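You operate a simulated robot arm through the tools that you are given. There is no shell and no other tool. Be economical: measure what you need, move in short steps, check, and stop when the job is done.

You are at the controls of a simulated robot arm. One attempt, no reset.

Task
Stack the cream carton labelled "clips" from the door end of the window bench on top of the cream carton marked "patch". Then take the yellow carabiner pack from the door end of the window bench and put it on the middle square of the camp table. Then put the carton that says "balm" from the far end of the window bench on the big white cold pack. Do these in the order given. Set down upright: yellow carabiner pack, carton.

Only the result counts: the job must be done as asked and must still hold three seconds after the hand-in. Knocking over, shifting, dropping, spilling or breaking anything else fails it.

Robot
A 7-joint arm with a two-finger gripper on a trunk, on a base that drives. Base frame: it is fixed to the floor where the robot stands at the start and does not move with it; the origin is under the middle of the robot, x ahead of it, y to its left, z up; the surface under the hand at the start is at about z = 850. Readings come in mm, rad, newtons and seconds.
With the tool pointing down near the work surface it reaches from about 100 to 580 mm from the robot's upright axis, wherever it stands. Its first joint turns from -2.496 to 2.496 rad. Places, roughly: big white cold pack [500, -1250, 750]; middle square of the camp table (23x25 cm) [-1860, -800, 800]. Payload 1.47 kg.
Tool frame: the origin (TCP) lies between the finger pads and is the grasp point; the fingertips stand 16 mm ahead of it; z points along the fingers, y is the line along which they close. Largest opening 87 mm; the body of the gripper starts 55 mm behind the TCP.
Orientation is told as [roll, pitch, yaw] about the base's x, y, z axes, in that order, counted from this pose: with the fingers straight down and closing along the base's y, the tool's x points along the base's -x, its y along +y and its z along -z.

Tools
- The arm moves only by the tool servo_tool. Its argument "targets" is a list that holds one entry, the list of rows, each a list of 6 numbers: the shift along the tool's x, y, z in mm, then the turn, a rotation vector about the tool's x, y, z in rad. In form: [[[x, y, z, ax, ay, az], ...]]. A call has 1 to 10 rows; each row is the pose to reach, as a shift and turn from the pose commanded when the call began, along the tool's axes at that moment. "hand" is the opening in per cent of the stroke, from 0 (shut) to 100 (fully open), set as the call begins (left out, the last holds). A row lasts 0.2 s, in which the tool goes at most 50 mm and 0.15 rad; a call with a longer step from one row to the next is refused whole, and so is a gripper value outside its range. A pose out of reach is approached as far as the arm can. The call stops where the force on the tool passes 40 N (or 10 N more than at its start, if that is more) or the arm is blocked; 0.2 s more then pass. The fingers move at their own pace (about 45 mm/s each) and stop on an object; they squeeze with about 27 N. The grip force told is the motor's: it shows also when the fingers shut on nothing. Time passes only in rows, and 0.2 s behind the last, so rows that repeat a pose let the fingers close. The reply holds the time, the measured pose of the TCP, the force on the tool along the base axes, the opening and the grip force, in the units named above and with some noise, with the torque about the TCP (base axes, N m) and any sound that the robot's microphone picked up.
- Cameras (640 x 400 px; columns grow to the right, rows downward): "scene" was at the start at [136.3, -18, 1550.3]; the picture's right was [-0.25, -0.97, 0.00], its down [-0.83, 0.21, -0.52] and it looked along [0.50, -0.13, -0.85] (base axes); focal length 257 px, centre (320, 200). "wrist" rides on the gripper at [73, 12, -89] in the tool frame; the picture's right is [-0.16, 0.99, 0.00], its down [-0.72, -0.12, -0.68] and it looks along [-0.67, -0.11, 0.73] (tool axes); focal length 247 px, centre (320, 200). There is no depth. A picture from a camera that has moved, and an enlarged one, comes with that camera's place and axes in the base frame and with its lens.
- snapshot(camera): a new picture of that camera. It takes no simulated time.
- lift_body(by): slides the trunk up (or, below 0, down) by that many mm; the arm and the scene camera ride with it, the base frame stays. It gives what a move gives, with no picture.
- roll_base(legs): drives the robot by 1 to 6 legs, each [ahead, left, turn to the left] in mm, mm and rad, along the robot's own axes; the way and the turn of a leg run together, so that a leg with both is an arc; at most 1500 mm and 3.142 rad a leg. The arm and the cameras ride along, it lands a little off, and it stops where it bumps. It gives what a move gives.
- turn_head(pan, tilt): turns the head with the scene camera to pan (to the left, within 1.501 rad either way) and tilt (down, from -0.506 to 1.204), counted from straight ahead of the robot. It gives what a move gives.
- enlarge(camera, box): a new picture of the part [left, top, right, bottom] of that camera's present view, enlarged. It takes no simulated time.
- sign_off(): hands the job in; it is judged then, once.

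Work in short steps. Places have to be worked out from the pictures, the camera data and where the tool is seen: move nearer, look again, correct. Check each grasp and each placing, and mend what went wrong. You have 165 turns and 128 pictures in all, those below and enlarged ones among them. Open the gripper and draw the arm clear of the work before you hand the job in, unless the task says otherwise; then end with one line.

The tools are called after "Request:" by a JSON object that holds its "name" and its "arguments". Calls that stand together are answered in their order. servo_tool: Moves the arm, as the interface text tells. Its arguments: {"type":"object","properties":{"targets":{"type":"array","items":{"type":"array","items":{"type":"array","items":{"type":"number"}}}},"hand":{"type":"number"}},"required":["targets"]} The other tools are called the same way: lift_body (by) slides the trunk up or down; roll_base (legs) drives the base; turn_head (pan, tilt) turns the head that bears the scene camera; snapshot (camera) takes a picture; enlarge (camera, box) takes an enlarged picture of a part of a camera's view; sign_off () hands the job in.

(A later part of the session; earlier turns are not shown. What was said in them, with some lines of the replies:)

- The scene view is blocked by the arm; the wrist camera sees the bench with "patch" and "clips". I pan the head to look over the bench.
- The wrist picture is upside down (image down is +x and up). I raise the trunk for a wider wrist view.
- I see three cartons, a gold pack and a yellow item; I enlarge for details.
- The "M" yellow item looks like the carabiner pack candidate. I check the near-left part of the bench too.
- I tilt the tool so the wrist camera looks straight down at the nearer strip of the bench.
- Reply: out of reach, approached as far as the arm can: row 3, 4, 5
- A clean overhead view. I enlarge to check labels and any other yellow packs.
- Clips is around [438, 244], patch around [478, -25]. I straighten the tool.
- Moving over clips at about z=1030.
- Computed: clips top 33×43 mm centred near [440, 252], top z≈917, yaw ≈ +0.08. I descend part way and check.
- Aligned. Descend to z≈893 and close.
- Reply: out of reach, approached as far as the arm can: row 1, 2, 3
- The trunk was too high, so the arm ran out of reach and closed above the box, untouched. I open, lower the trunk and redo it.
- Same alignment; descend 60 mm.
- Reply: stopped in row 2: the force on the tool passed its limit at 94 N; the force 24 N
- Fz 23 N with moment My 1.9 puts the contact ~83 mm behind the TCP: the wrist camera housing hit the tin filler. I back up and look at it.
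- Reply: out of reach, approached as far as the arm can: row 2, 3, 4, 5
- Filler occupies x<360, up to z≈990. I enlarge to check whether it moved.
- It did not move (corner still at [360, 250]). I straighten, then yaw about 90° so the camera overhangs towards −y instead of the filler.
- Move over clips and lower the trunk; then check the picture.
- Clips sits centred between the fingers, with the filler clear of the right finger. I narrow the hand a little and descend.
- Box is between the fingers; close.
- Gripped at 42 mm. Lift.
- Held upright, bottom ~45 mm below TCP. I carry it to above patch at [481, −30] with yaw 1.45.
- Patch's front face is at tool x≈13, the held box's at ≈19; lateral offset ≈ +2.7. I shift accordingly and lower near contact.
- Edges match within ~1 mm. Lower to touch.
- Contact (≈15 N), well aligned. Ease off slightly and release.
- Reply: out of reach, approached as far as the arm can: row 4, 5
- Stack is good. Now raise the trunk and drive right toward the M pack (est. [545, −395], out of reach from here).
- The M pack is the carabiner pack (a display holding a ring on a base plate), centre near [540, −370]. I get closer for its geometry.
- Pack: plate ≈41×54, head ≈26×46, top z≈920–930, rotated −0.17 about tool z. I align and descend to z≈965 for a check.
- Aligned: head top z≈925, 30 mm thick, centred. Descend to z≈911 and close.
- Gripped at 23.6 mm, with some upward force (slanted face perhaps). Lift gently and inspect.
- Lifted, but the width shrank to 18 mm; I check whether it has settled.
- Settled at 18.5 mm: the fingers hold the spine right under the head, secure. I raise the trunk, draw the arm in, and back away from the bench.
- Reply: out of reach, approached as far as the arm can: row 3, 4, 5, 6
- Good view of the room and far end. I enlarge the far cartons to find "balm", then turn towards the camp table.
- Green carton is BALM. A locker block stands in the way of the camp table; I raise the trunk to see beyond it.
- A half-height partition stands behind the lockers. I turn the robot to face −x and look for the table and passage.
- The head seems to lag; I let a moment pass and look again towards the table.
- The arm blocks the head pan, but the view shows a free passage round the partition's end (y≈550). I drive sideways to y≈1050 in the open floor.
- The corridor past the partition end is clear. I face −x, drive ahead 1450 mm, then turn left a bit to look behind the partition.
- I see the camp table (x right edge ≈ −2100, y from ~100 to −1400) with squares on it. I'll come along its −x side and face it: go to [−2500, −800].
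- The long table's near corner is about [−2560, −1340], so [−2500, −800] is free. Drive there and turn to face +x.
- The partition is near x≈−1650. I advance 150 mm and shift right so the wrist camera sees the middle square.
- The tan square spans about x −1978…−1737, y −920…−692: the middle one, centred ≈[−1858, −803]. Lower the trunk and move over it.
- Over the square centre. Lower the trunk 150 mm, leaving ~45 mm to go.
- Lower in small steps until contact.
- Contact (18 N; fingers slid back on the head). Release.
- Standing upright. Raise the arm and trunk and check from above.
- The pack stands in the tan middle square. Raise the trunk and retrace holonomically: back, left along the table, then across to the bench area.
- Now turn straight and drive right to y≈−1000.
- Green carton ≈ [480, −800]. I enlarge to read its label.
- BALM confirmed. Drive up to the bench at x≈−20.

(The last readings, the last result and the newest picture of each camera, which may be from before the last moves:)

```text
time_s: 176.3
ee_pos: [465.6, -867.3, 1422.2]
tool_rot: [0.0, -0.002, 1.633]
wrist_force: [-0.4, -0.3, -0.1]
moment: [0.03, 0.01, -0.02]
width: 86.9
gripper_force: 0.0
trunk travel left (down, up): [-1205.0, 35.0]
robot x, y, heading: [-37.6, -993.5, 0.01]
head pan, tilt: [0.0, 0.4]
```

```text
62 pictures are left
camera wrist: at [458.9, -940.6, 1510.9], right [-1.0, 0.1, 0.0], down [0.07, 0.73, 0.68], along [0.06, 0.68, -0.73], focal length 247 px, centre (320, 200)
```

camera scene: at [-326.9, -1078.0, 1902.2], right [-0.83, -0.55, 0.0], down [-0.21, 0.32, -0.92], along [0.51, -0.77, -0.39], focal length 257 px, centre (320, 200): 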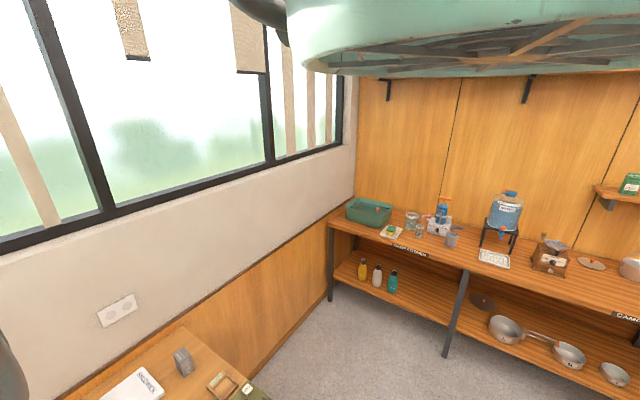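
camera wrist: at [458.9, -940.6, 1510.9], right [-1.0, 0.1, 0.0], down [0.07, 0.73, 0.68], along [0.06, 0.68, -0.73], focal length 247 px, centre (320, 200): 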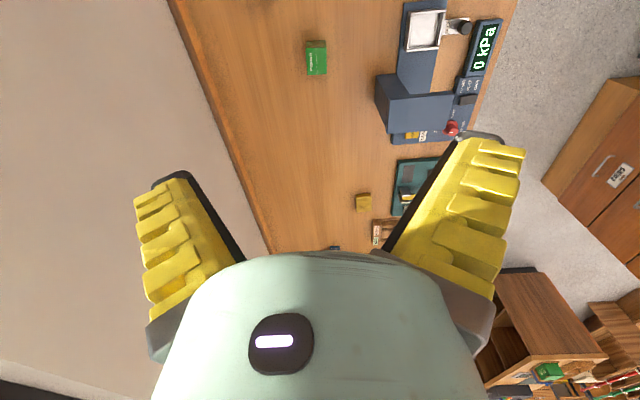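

Lower the trunk 360 mm and move over the green carton.

Request:
{"name": "lift_body", "arguments": {"by": -360}}

Request:
{"name": "servo_tool", "arguments": {"targets": [[[-25, -6, 0, 0, 0, 0], [-50, -12, 0, 0, 0, 0], [-74, -18, 0, 0, 0, 0], [-74, -18, 0, 0, 0, 0]]]}}

Request:
{"name": "snapshot", "arguments": {"camera": "wrist"}}

Request:
{"name": "enlarge", "arguments": {"camera": "wrist", "box": [260, 20, 380, 130]}}

```text
time_s: 179.8
ee_pos: [466.1, -867.0, 1062.1]
tool_rot: [0.001, -0.006, 1.636]
wrist_force: [0.3, -0.3, 0.1]
moment: [0.01, 0.0, 0.01]
width: 86.9
gripper_force: 0.0
trunk travel left (down, up): [-845.0, 395.0]
robot x, y, heading: [-39.7, -1000.2, 0.009]
head pan, tilt: [0.0, 0.4]
```

```text
time_s: 180.8
ee_pos: [479.2, -790.1, 1062.3]
tool_rot: [0.001, -0.001, 1.634]
wrist_force: [-0.4, 0.2, -1.3]
moment: [-0.01, 0.03, 0.02]
width: 86.7
gripper_force: 0.1
trunk travel left (down, up): [-845.0, 395.0]
robot x, y, heading: [-41.5, -998.3, 0.012]
head pan, tilt: [0.0, 0.4]
```

```text
61 pictures are left
camera wrist: at [472.0, -864.2, 1151.9], right [-1.0, 0.1, 0.0], down [0.07, 0.73, 0.68], along [0.06, 0.68, -0.73], focal length 247 px, centre (320, 200)
```

wrist: 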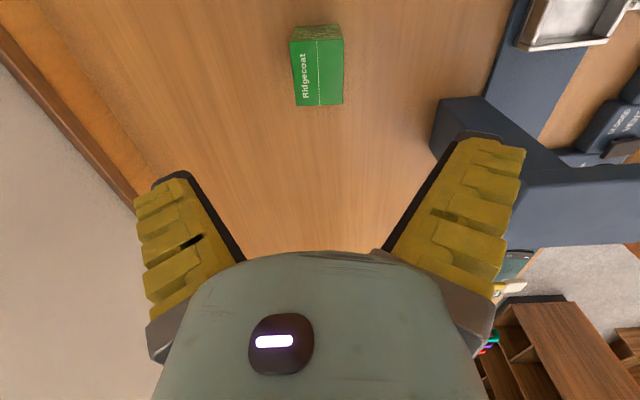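

```text
3.64 times, centred on (320, 75) of wrist
camera zoom: at [472.0, -864.2, 1151.9], right [-1.0, 0.1, 0.0], down [0.07, 0.73, 0.68], along [0.06, 0.68, -0.73], focal length 898 px, centre (320, 654)
```

zoom: 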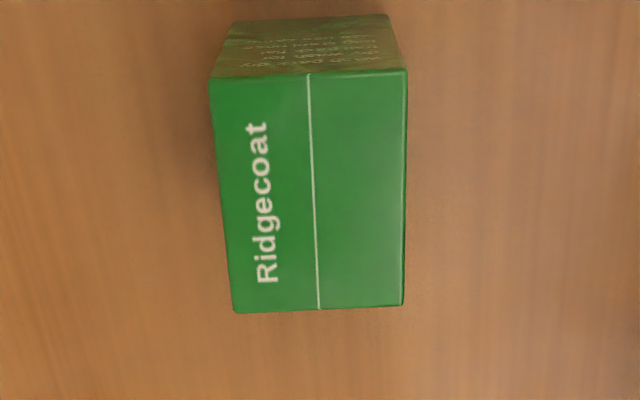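

Carton: top 43×51 mm at z≈924, rotation +0.117, centre 8.5 mm along tool x. Align and descend to z≈965.

Request:
{"name": "servo_tool", "arguments": {"targets": [[[8.5, 0, 0, 0, 0, 0.06], [8.5, 0, 33, 0, 0, 0.117], [8.5, 0, 66, 0, 0, 0.117], [8.5, 0, 97, 0, 0, 0.117], [8.5, 0, 97, 0, 0, 0.117]]]}}

Request:
{"name": "snapshot", "arguments": {"camera": "wrist"}}

```text
time_s: 182.0
ee_pos: [481.1, -800.6, 965.0]
tool_rot: [0.002, -0.003, 1.514]
wrist_force: [-0.2, 0.1, -1.1]
moment: [-0.01, -0.02, 0.03]
width: 86.9
gripper_force: 0.0
trunk travel left (down, up): [-845.0, 395.0]
robot x, y, heading: [-40.7, -997.3, 0.009]
head pan, tilt: [0.0, 0.4]
```

```text
59 pictures are left
camera wrist: at [465.2, -873.3, 1053.5], right [-0.98, 0.21, 0.0], down [0.16, 0.71, 0.68], along [0.14, 0.67, -0.73], focal length 247 px, centre (320, 200)
```

wrist: 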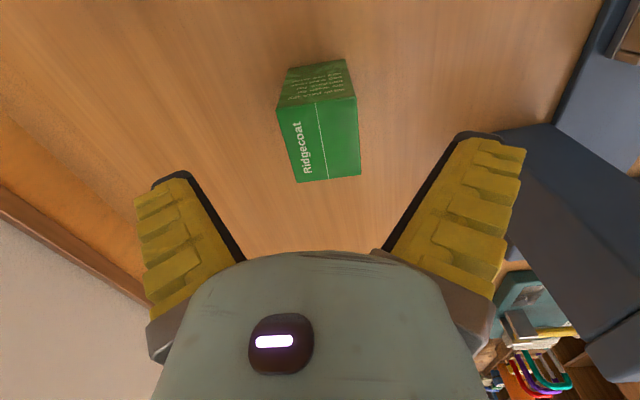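

Aligned; lower via the trunk by 62 mm.

Request:
{"name": "lift_body", "arguments": {"by": -62}}

Request:
{"name": "snapshot", "arguments": {"camera": "wrist"}}

```text
time_s: 183.0
ee_pos: [481.8, -802.1, 903.5]
tool_rot: [0.001, -0.004, 1.517]
wrist_force: [0.1, 0.3, 0.2]
moment: [-0.02, -0.01, 0.02]
width: 86.9
gripper_force: 0.0
trunk travel left (down, up): [-783.0, 457.0]
robot x, y, heading: [-40.9, -999.4, 0.001]
head pan, tilt: [0.0, 0.4]
```

```text
58 pictures are left
camera wrist: at [465.5, -873.1, 991.9], right [-0.98, 0.21, 0.0], down [0.16, 0.71, 0.68], along [0.14, 0.67, -0.73], focal length 247 px, centre (320, 200)
```

wrist: 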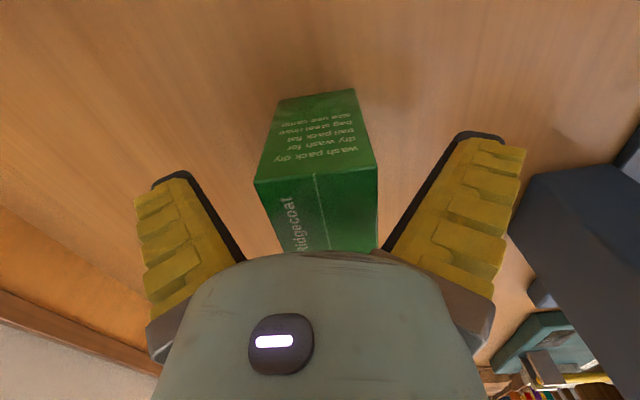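

Close on it, then lift by trunk.

Request:
{"name": "servo_tool", "arguments": {"targets": [[[0, 0, 0, 0, 0, 0], [0, 0, 0, 0, 0, 0], [0, 0, 0, 0, 0, 0], [0, 0, 0, 0, 0, 0]]], "hand": 0}}

Request:
{"name": "lift_body", "arguments": {"by": 150}}

Request:
{"name": "snapshot", "arguments": {"camera": "wrist"}}

```text
time_s: 184.0
ee_pos: [480.9, -801.5, 902.6]
tool_rot: [-0.002, -0.003, 1.515]
wrist_force: [-1.5, 0.0, 1.8]
moment: [-0.04, 0.01, -0.02]
width: 41.6
gripper_force: 26.8
trunk travel left (down, up): [-783.0, 457.0]
robot x, y, heading: [-41.6, -997.8, 0.01]
head pan, tilt: [0.0, 0.4]
```

```text
time_s: 185.8
ee_pos: [481.2, -800.8, 1052.3]
tool_rot: [-0.001, -0.001, 1.515]
wrist_force: [0.0, 0.0, -2.1]
moment: [0.02, 0.01, 0.03]
width: 41.1
gripper_force: 26.8
trunk travel left (down, up): [-933.0, 307.0]
robot x, y, heading: [-37.7, -997.1, 0.008]
head pan, tilt: [0.0, 0.4]
```

```text
57 pictures are left
camera wrist: at [465.0, -873.1, 1141.6], right [-0.98, 0.21, 0.0], down [0.16, 0.71, 0.68], along [0.14, 0.67, -0.73], focal length 247 px, centre (320, 200)
```

wrist: 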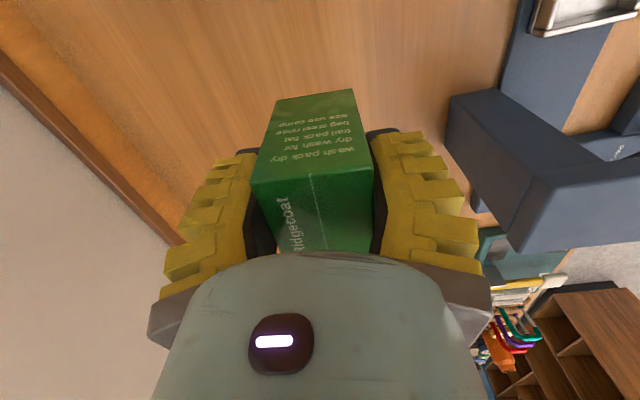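

Held (41 mm). Raise a little more and drive right so the wrist camera sees the cold pack.

Request:
{"name": "lift_body", "arguments": {"by": 120}}

Request:
{"name": "roll_base", "arguments": {"legs": [[0, -400, 0]]}}

Request:
{"name": "snapshot", "arguments": {"camera": "wrist"}}

```text
time_s: 187.3
ee_pos: [479.6, -801.9, 1171.7]
tool_rot: [0.001, -0.001, 1.517]
wrist_force: [0.3, 0.4, -1.1]
moment: [0.02, 0.0, 0.02]
width: 41.2
gripper_force: 26.9
trunk travel left (down, up): [-1053.0, 187.0]
robot x, y, heading: [-41.0, -999.5, 0.008]
head pan, tilt: [0.0, 0.4]
```

```text
time_s: 189.8
ee_pos: [484.8, -1211.8, 1172.9]
tool_rot: [-0.002, -0.001, 1.517]
wrist_force: [0.4, 0.2, -2.1]
moment: [-0.05, -0.02, 0.02]
width: 41.1
gripper_force: 27.8
trunk travel left (down, up): [-1053.0, 187.0]
robot x, y, heading: [-41.3, -1406.8, 0.007]
head pan, tilt: [0.0, 0.4]
```

```text
56 pictures are left
camera wrist: at [468.5, -1284.1, 1261.7], right [-0.98, 0.21, 0.0], down [0.16, 0.71, 0.68], along [0.14, 0.67, -0.73], focal length 247 px, centre (320, 200)
```

wrist: 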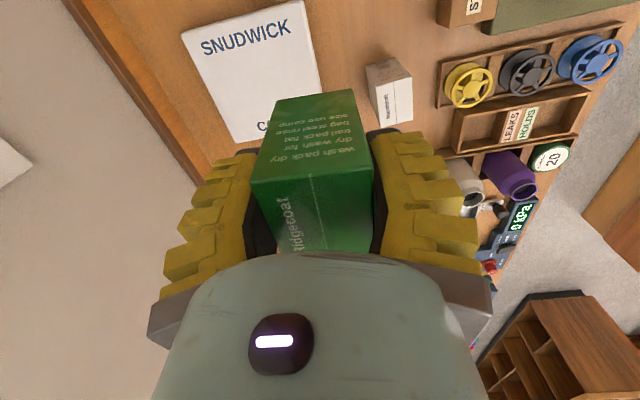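

Cold pack spans about x 490–662, y −1260…−1095 (top ≈ z 870). I move the base back left 200 and ahead ~25 so that it's within reach.

Request:
{"name": "roll_base", "arguments": {"legs": [[25, 195, 0]]}}

Request:
{"name": "servo_tool", "arguments": {"targets": [[[40, -8, 0, 0, 0, 0], [80, -16, 0, 0, 0, 0], [120, -24, 0, 0, 0, 0], [160, -32, 0, 0, 0, 0], [160, -32, 0, 0, 0, 0]]]}}

Request:
{"name": "lift_body", "arguments": {"by": -150}}

Request:
{"name": "snapshot", "arguments": {"camera": "wrist"}}

```text
time_s: 191.4
ee_pos: [508.9, -1016.1, 1172.8]
tool_rot: [-0.002, -0.001, 1.517]
wrist_force: [0.0, -1.1, -1.2]
moment: [-0.01, 0.0, 0.0]
width: 41.0
gripper_force: 27.0
trunk travel left (down, up): [-1053.0, 187.0]
robot x, y, heading: [-15.1, -1209.6, 0.002]
head pan, tilt: [0.0, 0.4]
```

```text
time_s: 192.6
ee_pos: [531.7, -1178.7, 1173.8]
tool_rot: [0.001, -0.003, 1.516]
wrist_force: [0.5, 0.1, -1.3]
moment: [0.0, 0.02, 0.04]
width: 40.9
gripper_force: 27.4
trunk travel left (down, up): [-1053.0, 187.0]
robot x, y, heading: [-9.5, -1212.0, 0.009]
head pan, tilt: [0.0, 0.4]
```

```text
time_s: 194.3
ee_pos: [531.3, -1177.1, 1021.8]
tool_rot: [-0.002, -0.001, 1.514]
wrist_force: [0.3, -0.1, -1.4]
moment: [0.02, 0.02, -0.03]
width: 40.9
gripper_force: 27.1
trunk travel left (down, up): [-903.0, 337.0]
robot x, y, heading: [-17.3, -1209.9, 0.003]
head pan, tilt: [0.0, 0.4]
```

```text
55 pictures are left
camera wrist: at [516.6, -1249.6, 1111.8], right [-0.98, 0.21, 0.0], down [0.16, 0.71, 0.68], along [0.14, 0.67, -0.73], focal length 247 px, centre (320, 200)
```

wrist: 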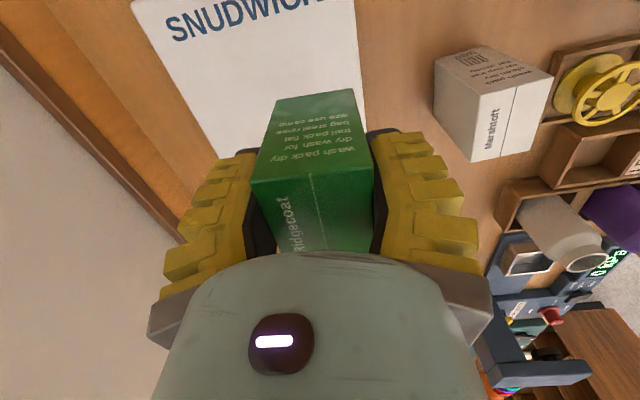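

Pack spans x 492–662 here. I shift 21 mm further onto it and lower with the trunk near contact.

Request:
{"name": "servo_tool", "arguments": {"targets": [[[1.8, -10, 0, 0, 0, 0], [1.8, -21, 0, 0, 0, 0], [1.8, -21, 0, 0, 0, 0]]]}}

Request:
{"name": "lift_body", "arguments": {"by": -80}}

Request:
{"name": "snapshot", "arguments": {"camera": "wrist"}}

```text
time_s: 195.1
ee_pos: [553.2, -1180.5, 1021.2]
tool_rot: [-0.001, 0.0, 1.515]
wrist_force: [0.8, -0.8, -1.4]
moment: [0.01, -0.02, 0.03]
width: 40.9
gripper_force: 27.2
trunk travel left (down, up): [-903.0, 337.0]
robot x, y, heading: [-13.8, -1213.9, 0.009]
head pan, tilt: [0.0, 0.4]
```

```text
time_s: 196.3
ee_pos: [552.5, -1181.2, 941.5]
tool_rot: [0.0, -0.003, 1.515]
wrist_force: [-0.5, 0.0, -1.7]
moment: [-0.01, -0.01, 0.01]
width: 40.7
gripper_force: 26.6
trunk travel left (down, up): [-823.0, 417.0]
robot x, y, heading: [-14.2, -1213.4, 0.002]
head pan, tilt: [0.0, 0.4]
```

```text
54 pictures are left
camera wrist: at [537.5, -1252.4, 1031.2], right [-0.98, 0.21, 0.0], down [0.16, 0.71, 0.68], along [0.15, 0.67, -0.73], focal length 247 px, centre (320, 200)
```

wrist: 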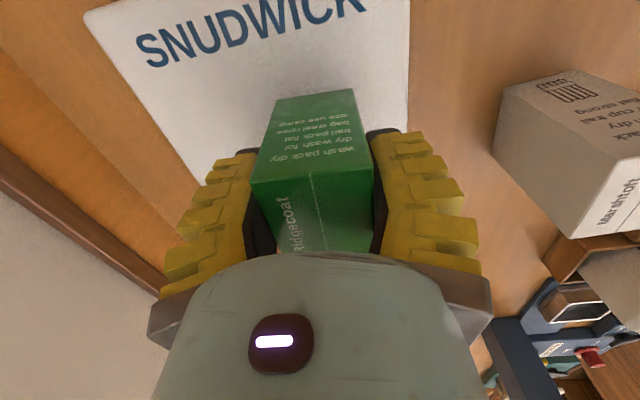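

Well over the pack. Fine descent.

Request:
{"name": "servo_tool", "arguments": {"targets": [[[0, 0, 3, 0, 0, 0], [0, 0, 6, 0, 0, 0], [0, 0, 9, 0, 0, 0], [0, 0, 12, 0, 0, 0], [0, 0, 12, 0, 0, 0]]]}}

```text
time_s: 197.5
ee_pos: [552.5, -1179.4, 929.8]
tool_rot: [0.003, -0.002, 1.514]
wrist_force: [-0.5, 0.1, -1.6]
moment: [-0.01, 0.0, 0.03]
width: 41.0
gripper_force: 26.5
trunk travel left (down, up): [-823.0, 417.0]
robot x, y, heading: [-14.5, -1208.6, 0.008]
head pan, tilt: [0.0, 0.4]
```

Request:
{"name": "servo_tool", "arguments": {"targets": [[[0, 0, 1.5, 0, 0, 0], [0, 0, 3, 0, 0, 0], [0, 0, 4.5, 0, 0, 0], [0, 0, 4.5, 0, 0, 0]]]}}

Request:
{"name": "snapshot", "arguments": {"camera": "wrist"}}

```text
time_s: 198.5
ee_pos: [553.6, -1180.2, 927.0]
tool_rot: [-0.003, 0.0, 1.515]
wrist_force: [-4.0, -1.8, 15.4]
moment: [-0.08, 0.15, -0.01]
width: 41.0
gripper_force: 27.0
trunk travel left (down, up): [-823.0, 417.0]
robot x, y, heading: [-14.6, -1209.2, 0.009]
head pan, tilt: [0.0, 0.4]
```

```text
53 pictures are left
camera wrist: at [538.2, -1252.1, 1015.7], right [-0.98, 0.21, 0.0], down [0.16, 0.71, 0.68], along [0.15, 0.67, -0.73], focal length 247 px, centre (320, 200)
```

wrist: 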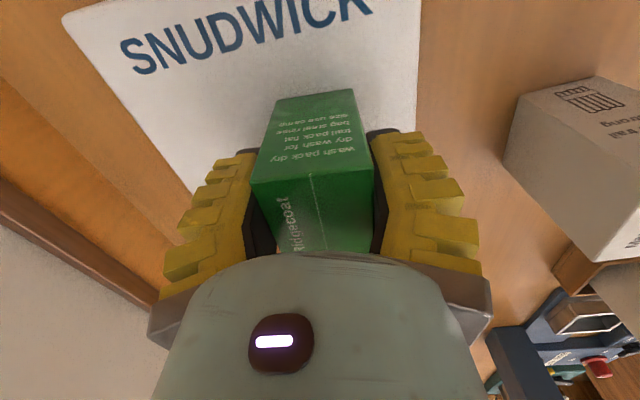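

Contact at 15 N. Ease off 1 mm and release.

Request:
{"name": "servo_tool", "arguments": {"targets": [[[0, 0, -1.5, 0, 0, 0], [0, 0, -1.5, 0, 0, 0]]]}}

Request:
{"name": "servo_tool", "arguments": {"targets": [[[0, 0, 0, 0, 0, 0], [0, 0, 0, 0, 0, 0], [0, 0, 0, 0, 0, 0], [0, 0, 0, 0, 0, 0]]], "hand": 100}}

Request:
{"name": "lift_body", "arguments": {"by": 180}}

Request:
{"name": "snapshot", "arguments": {"camera": "wrist"}}

```text
time_s: 199.1
ee_pos: [553.3, -1179.3, 927.8]
tool_rot: [0.001, -0.004, 1.514]
wrist_force: [0.5, 0.2, 1.0]
moment: [-0.05, -0.1, 0.01]
width: 40.8
gripper_force: 26.4
trunk travel left (down, up): [-823.0, 417.0]
robot x, y, heading: [-17.4, -1210.4, 0.008]
head pan, tilt: [0.0, 0.4]
```

```text
time_s: 200.1
ee_pos: [552.4, -1180.1, 928.0]
tool_rot: [0.002, -0.004, 1.514]
wrist_force: [-0.4, 0.3, -0.2]
moment: [0.0, 0.02, 0.02]
width: 87.0
gripper_force: 0.0
trunk travel left (down, up): [-823.0, 417.0]
robot x, y, heading: [-14.8, -1209.9, 0.013]
head pan, tilt: [0.0, 0.4]
```

```text
time_s: 202.1
ee_pos: [552.7, -1180.6, 1106.8]
tool_rot: [0.001, -0.002, 1.514]
wrist_force: [0.0, -0.5, -0.2]
moment: [0.01, -0.01, 0.04]
width: 87.1
gripper_force: 0.1
trunk travel left (down, up): [-1003.0, 237.0]
robot x, y, heading: [-10.9, -1208.5, 0.008]
head pan, tilt: [0.0, 0.4]
```

```text
52 pictures are left
camera wrist: at [536.8, -1252.1, 1195.9], right [-0.98, 0.21, 0.0], down [0.16, 0.71, 0.68], along [0.14, 0.67, -0.73], focal length 247 px, centre (320, 200)
```

wrist: 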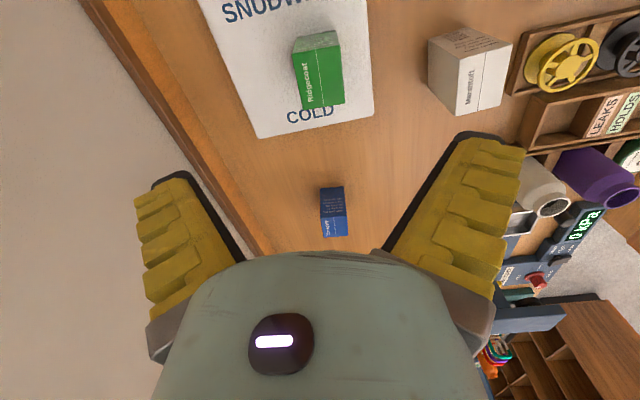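

Balm stands upright on the cold pack. I back away clear and take a last look.

Request:
{"name": "roll_base", "arguments": {"legs": [[-350, 0, 0]]}}

Request:
{"name": "snapshot", "arguments": {"camera": "wrist"}}

```text
time_s: 204.4
ee_pos: [192.9, -1184.6, 1106.2]
tool_rot: [-0.001, -0.003, 1.508]
wrist_force: [0.3, -1.0, -0.7]
moment: [0.01, 0.0, 0.04]
width: 86.8
gripper_force: 0.0
trunk travel left (down, up): [-1003.0, 237.0]
robot x, y, heading: [-372.5, -1214.3, 0.003]
head pan, tilt: [0.0, 0.4]
```

```text
51 pictures are left
camera wrist: at [178.2, -1256.3, 1196.0], right [-0.98, 0.22, 0.0], down [0.16, 0.71, 0.68], along [0.15, 0.67, -0.73], focal length 247 px, centre (320, 200)
```

wrist: 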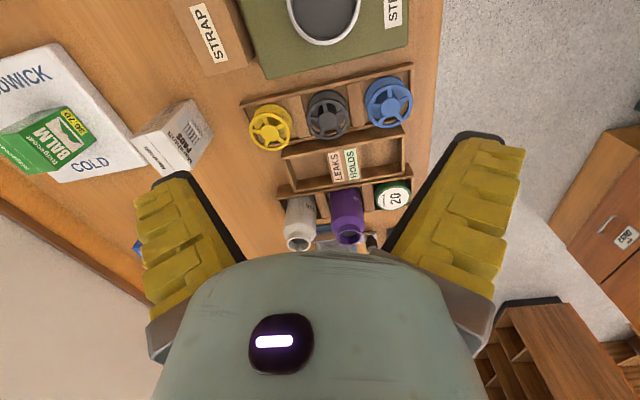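

Everything is in place, the gripper is open and clear; I hand in.

Request:
{"name": "sign_off", "arguments": {}}

```text
The job is handed in.
```

All three placements were made in the order given: "clips" is stacked on "patch", the yellow carabiner pack stands upright on the middle square of the camp table, and "balm" stands upright on the big white cold pack. While going for "clips" the wrist camera bumped the tin filler (94 N peak), but the filler measured in the same place afterwards. I checked each placement by camera right after release, though I did not go back to look at the "clips" stack or the carabiner pack before handing in.
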